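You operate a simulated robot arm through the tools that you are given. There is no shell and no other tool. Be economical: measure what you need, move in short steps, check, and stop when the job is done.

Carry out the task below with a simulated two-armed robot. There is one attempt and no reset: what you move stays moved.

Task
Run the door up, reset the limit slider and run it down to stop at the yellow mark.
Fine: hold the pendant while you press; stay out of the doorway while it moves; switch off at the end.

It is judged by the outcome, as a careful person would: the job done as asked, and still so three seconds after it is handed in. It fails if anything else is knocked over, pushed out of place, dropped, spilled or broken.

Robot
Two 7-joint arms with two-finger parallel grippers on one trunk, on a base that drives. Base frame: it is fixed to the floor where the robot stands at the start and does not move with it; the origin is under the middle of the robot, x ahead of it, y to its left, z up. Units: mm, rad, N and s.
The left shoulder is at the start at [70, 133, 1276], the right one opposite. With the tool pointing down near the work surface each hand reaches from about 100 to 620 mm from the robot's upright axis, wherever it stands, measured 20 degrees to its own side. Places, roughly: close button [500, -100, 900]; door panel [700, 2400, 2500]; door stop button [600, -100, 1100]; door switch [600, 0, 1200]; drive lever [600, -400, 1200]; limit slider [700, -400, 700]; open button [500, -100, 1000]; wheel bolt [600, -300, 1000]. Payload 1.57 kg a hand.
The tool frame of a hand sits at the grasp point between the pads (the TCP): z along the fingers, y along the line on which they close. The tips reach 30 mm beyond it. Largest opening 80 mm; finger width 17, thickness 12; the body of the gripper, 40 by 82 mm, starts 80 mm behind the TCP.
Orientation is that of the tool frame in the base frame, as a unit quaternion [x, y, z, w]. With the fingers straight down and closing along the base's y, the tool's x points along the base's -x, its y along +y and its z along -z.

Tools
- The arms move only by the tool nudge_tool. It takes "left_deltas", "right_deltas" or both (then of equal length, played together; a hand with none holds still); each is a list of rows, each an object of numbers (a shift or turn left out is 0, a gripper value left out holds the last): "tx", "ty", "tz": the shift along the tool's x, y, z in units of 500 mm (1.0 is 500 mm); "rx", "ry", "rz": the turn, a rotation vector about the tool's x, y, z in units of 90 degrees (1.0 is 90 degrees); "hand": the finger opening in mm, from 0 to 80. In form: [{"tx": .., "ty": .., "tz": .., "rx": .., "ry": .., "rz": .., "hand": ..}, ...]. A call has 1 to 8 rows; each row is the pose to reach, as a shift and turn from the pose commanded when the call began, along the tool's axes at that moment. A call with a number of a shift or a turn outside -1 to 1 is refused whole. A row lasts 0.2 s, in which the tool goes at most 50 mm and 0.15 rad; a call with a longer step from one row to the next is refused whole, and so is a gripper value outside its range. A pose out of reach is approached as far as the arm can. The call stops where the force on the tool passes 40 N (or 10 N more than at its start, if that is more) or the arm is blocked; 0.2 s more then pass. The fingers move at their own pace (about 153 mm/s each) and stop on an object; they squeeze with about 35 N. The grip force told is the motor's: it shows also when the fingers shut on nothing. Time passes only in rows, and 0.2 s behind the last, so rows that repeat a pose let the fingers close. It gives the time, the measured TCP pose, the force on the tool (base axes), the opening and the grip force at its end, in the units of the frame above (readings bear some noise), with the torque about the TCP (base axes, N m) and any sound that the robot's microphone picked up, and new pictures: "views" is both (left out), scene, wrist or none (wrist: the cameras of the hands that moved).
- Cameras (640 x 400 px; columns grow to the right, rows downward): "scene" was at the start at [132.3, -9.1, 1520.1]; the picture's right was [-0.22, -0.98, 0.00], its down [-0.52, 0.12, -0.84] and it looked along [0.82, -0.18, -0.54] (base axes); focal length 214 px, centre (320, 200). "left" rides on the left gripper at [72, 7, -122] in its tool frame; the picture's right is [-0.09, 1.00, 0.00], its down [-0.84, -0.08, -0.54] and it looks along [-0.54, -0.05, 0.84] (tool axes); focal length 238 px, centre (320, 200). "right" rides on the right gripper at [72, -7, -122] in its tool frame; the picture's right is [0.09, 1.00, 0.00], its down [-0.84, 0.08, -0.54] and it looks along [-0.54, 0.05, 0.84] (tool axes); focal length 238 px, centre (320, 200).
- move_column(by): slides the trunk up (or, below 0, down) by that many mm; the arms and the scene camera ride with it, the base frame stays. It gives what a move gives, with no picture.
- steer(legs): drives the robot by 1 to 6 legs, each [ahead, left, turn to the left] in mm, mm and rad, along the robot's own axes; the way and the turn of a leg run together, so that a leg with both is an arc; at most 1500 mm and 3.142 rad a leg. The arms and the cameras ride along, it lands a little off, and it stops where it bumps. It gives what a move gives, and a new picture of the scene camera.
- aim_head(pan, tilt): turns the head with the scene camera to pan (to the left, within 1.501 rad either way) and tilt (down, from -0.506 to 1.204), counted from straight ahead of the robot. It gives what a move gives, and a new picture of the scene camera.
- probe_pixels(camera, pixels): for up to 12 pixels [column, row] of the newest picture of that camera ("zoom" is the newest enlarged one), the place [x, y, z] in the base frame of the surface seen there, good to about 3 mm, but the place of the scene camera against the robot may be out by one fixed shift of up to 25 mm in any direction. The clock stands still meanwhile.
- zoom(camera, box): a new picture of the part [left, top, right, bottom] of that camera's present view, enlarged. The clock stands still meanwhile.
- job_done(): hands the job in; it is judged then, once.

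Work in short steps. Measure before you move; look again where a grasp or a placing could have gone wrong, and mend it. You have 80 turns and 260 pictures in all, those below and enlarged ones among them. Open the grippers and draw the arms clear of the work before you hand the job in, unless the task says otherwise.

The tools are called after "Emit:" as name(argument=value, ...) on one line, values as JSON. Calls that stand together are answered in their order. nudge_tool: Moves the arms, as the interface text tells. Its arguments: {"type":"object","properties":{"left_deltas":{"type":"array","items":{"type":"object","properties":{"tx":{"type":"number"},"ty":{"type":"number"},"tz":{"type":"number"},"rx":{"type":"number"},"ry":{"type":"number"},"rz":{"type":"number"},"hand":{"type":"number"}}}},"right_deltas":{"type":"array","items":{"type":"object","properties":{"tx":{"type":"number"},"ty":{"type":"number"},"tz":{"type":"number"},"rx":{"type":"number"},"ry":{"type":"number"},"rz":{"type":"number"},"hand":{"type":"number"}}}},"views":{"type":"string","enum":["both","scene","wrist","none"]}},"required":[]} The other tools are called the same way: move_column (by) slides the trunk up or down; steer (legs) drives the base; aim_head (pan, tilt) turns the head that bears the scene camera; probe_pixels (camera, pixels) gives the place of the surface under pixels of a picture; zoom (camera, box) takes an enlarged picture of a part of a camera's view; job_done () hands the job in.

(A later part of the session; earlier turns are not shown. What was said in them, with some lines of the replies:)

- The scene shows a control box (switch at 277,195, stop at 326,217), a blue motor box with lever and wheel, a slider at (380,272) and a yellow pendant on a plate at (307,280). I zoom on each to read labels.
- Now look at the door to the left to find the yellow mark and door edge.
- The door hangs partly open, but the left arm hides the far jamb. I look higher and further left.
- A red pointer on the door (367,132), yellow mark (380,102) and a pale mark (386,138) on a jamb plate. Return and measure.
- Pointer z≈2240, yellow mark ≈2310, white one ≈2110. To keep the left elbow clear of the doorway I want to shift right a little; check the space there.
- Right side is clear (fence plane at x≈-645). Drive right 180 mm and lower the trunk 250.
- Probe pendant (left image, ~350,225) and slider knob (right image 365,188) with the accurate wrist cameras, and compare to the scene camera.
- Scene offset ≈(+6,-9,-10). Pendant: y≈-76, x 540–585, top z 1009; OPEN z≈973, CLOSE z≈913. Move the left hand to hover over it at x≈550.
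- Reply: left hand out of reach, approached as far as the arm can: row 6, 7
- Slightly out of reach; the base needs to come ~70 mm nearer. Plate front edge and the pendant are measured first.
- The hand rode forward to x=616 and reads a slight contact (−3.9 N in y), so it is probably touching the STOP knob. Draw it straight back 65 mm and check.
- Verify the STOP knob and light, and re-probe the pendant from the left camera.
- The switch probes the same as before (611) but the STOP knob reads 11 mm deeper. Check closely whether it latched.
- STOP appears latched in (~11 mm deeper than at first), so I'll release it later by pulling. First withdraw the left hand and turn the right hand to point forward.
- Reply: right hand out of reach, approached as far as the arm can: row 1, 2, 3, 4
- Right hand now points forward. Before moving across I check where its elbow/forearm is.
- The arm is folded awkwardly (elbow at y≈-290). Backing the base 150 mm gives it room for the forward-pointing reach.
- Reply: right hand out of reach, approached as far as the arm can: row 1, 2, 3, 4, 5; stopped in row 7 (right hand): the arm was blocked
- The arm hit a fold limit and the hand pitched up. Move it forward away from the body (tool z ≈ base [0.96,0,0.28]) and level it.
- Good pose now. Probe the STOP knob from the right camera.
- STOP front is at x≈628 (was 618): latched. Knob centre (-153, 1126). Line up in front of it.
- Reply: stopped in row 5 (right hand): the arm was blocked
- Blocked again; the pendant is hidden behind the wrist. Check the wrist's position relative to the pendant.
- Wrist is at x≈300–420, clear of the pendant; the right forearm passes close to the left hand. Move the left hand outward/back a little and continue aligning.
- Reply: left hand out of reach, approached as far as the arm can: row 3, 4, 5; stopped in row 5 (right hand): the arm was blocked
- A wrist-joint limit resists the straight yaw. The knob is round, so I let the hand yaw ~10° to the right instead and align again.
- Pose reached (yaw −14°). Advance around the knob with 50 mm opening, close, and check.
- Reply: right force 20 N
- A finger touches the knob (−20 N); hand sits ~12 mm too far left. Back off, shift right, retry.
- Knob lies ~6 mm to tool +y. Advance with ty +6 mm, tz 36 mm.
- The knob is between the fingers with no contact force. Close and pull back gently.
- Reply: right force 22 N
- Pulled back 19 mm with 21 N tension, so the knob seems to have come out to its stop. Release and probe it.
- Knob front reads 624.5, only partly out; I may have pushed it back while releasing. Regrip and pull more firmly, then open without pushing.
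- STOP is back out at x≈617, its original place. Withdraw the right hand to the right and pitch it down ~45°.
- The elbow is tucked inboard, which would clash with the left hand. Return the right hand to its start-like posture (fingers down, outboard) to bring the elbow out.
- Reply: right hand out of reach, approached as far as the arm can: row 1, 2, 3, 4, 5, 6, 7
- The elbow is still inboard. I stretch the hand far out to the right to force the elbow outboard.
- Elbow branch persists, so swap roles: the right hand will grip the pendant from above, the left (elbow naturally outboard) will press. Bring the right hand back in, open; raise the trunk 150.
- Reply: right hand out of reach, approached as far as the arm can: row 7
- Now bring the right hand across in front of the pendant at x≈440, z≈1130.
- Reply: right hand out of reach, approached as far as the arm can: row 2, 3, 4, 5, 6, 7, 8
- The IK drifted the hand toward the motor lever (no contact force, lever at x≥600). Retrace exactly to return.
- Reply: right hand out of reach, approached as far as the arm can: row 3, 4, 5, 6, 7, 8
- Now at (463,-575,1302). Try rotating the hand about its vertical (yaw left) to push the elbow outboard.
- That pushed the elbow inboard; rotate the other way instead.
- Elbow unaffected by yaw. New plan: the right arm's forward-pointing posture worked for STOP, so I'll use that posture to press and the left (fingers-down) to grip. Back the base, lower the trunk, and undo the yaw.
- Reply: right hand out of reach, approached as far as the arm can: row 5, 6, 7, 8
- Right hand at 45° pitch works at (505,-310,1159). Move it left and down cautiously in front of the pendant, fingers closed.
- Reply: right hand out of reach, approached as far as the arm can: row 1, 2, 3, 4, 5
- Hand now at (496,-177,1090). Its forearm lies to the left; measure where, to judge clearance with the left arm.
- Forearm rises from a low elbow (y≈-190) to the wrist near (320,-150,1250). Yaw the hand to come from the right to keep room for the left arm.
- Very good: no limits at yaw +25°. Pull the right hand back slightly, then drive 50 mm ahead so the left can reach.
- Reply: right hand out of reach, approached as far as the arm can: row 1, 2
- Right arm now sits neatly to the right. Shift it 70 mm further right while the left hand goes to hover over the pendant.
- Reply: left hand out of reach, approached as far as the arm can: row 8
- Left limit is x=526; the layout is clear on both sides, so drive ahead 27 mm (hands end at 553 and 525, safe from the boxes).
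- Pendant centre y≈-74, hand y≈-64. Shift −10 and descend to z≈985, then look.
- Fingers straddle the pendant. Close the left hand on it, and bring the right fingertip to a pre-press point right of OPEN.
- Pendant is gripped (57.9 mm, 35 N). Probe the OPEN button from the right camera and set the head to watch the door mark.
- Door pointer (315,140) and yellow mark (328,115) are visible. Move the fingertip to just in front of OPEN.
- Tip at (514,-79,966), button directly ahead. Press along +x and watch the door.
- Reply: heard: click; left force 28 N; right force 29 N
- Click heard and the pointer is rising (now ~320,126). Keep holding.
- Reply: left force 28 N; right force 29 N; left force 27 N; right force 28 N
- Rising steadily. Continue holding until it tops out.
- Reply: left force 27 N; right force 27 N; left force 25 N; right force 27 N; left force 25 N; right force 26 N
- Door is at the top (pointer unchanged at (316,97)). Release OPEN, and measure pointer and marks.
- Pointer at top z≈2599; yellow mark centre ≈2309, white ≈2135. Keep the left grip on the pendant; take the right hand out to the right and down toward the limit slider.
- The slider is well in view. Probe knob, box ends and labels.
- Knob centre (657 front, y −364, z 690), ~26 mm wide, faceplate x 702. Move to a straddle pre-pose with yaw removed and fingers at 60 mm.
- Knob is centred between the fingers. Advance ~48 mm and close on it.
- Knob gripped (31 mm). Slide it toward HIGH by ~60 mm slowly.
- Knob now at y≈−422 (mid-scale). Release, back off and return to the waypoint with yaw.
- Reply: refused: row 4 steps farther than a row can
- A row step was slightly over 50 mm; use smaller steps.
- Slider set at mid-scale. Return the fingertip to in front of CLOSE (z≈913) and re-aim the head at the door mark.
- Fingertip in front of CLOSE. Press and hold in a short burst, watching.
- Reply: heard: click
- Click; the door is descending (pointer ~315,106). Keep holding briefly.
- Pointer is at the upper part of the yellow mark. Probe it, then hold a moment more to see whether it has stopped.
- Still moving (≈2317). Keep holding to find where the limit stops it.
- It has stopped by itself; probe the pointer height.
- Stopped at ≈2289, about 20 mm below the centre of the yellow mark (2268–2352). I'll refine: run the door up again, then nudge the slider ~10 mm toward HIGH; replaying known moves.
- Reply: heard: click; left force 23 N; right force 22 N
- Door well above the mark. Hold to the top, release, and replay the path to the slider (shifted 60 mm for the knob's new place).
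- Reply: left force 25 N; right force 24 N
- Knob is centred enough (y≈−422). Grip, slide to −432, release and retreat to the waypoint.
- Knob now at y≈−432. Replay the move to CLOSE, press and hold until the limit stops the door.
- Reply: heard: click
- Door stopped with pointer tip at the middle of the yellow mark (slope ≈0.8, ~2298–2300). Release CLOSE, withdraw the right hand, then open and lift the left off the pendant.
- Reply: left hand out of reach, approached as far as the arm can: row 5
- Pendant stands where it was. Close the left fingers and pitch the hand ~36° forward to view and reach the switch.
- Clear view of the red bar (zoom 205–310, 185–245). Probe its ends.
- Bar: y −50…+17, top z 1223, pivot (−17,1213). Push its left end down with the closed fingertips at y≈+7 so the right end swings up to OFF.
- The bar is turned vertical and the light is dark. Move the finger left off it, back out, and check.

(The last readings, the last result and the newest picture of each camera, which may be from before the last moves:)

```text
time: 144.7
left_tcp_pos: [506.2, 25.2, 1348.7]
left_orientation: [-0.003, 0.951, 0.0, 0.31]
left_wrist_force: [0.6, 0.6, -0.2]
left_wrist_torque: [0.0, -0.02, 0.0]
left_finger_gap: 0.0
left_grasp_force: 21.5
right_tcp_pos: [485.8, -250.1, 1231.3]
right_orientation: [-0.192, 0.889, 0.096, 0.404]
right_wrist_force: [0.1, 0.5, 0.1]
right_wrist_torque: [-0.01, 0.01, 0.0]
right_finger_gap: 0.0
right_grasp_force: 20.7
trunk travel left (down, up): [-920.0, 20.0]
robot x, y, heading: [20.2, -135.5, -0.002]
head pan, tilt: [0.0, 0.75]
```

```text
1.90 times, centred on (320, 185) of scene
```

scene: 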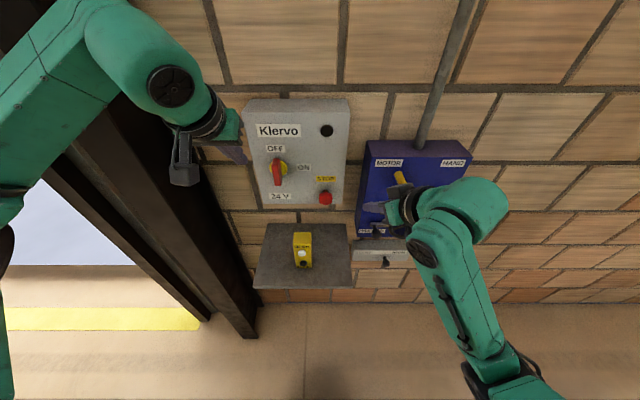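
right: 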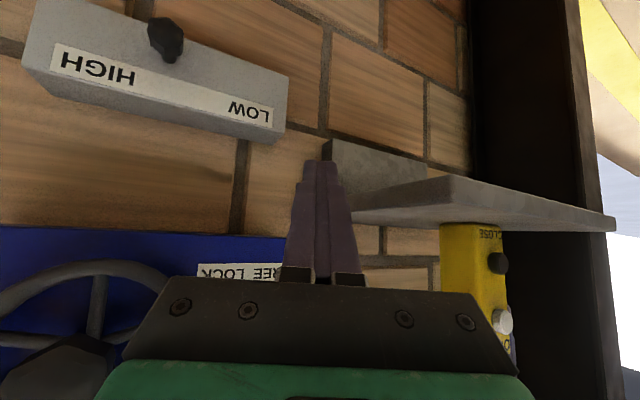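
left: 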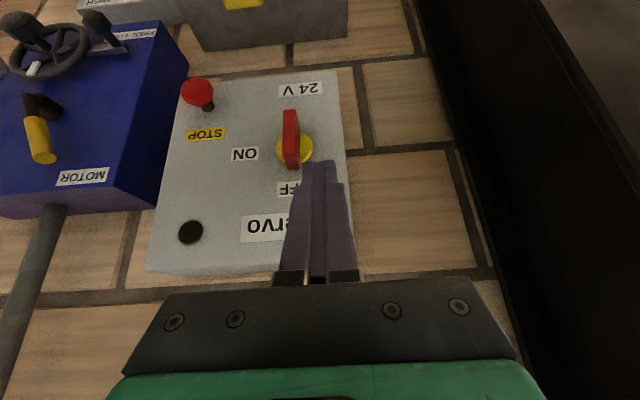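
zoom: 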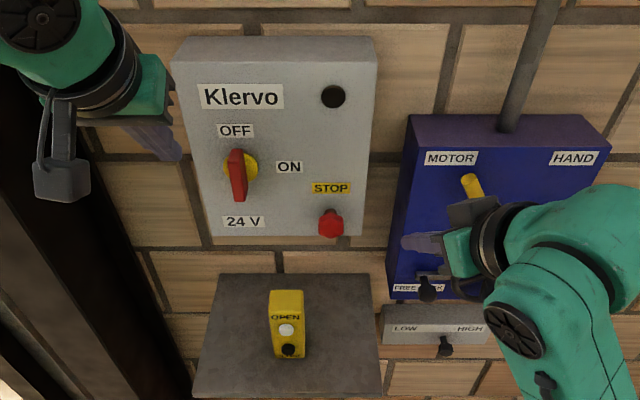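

Switch points to OFF, light out, STOP out, pendant standing. Drive back clear, open both grippers, and take a last look at the door.

Emit:
steer(legs=[[-180, 0, 0]])

Emit:
nudge_tool(left_deltas=[{"hand": 80}, {"hand": 80}, {"hand": 80}], right_deltas=[{"hand": 80}, {"hand": 80}, {"hand": 80}], views="none")

Emit:
aim_head(pan=0.85, tilt=-0.35)

Emit:
zoom(camera="scene", box=[260, 60, 420, 200])

```text
time: 146.2
left_tcp_pos: [329.1, 24.8, 1345.4]
left_orientation: [-0.002, 0.952, -0.001, 0.307]
left_wrist_force: [0.0, -0.2, 0.0]
left_wrist_torque: [0.0, 0.04, 0.01]
left_finger_gap: 0.0
left_grasp_force: 21.4
right_tcp_pos: [308.3, -248.8, 1229.3]
right_orientation: [-0.191, 0.89, 0.096, 0.402]
right_wrist_force: [0.5, -0.8, 0.0]
right_wrist_torque: [0.02, 0.0, 0.02]
right_finger_gap: 0.1
right_grasp_force: 21.4
trunk travel left (down, up): [-920.0, 20.0]
robot x, y, heading: [-166.1, -132.3, 0.0]
head pan, tilt: [0.0, 0.75]
```

scene: 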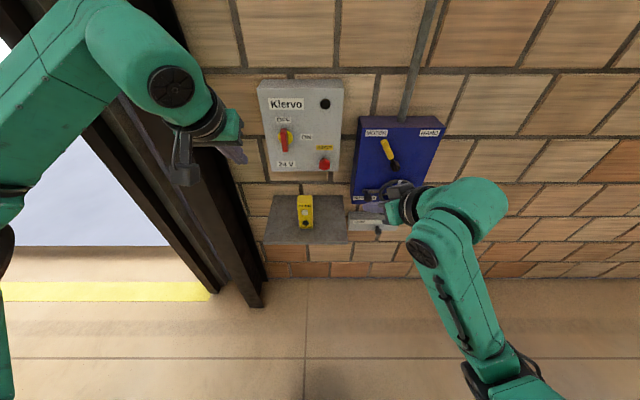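

```text
time: 147.0
left_tcp_pos: [324.6, 24.5, 1346.6]
left_orientation: [-0.002, 0.951, 0.0, 0.309]
left_wrist_force: [0.8, -0.5, -0.3]
left_wrist_torque: [0.0, 0.04, -0.04]
left_finger_gap: 80.2
left_grasp_force: 0.3
right_tcp_pos: [304.2, -248.9, 1231.5]
right_orientation: [-0.191, 0.89, 0.096, 0.403]
right_wrist_force: [0.4, 0.2, -1.4]
right_wrist_torque: [-0.01, 0.0, -0.03]
right_finger_gap: 80.0
right_grasp_force: 0.0
trunk travel left (down, up): [-920.0, 20.0]
robot x, y, heading: [-163.2, -132.7, 0.002]
head pan, tilt: [0.0, 0.75]
```

```text
time: 148.3
left_tcp_pos: [324.6, 23.5, 1346.0]
left_orientation: [-0.002, 0.951, 0.0, 0.31]
left_wrist_force: [0.7, 0.3, 0.5]
left_wrist_torque: [0.03, -0.01, 0.0]
left_finger_gap: 79.8
left_grasp_force: 0.0
right_tcp_pos: [305.7, -249.9, 1230.6]
right_orientation: [-0.191, 0.89, 0.095, 0.403]
right_wrist_force: [0.5, -0.2, 0.0]
right_wrist_torque: [-0.01, -0.01, 0.04]
right_finger_gap: 79.9
right_grasp_force: 0.2
trunk travel left (down, up): [-920.0, 20.0]
robot x, y, heading: [-164.7, -134.1, -0.001]
head pan, tilt: [0.85, -0.351]
```

scene: 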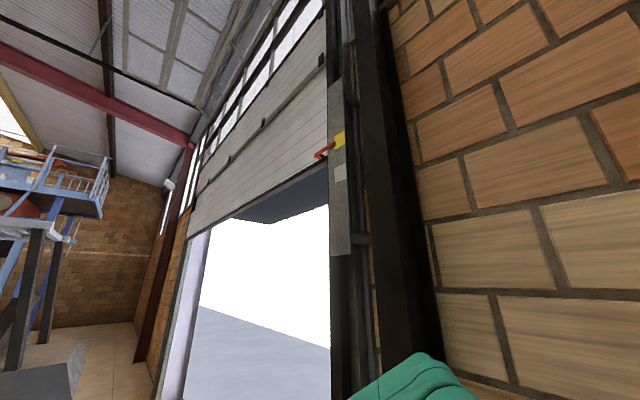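

```text
2.86 times, centred on (340, 130) of scene
5 turns are left
```

zoom: 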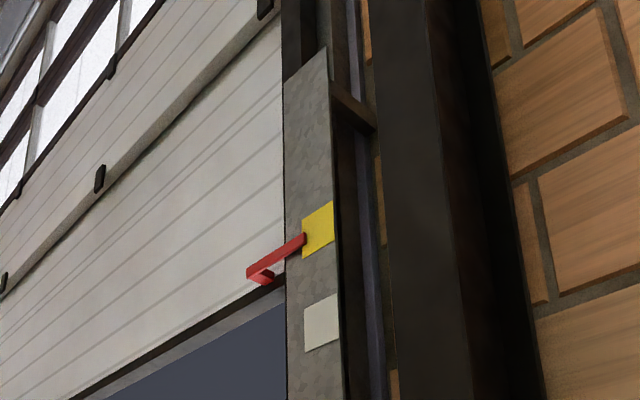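

The pointer sits on the yellow mark, the power is off, and both arms are clear with grippers open. Handing in.

Emit:
job_done()

```text
The job is handed in.
```

The door went up and came down to stop by itself on the yellow mark, about 10 mm below its centre; the limit slider is reset and the switch is off.

- **Slider:** The first slider setting stopped the door about 20 mm below the mark's centre. I ran it up again, moved the slider about 10 mm towards HIGH and ran it down once more.
- **STOP knob:** While driving forward early on, my left hand brushed the STOP knob and latched it in. I pulled it back out to where it had been before running the door.
- **Your other points:** The left hand held the pendant during every press, and I kept out of the doorway while the door moved. The pendant is still standing on its plate.
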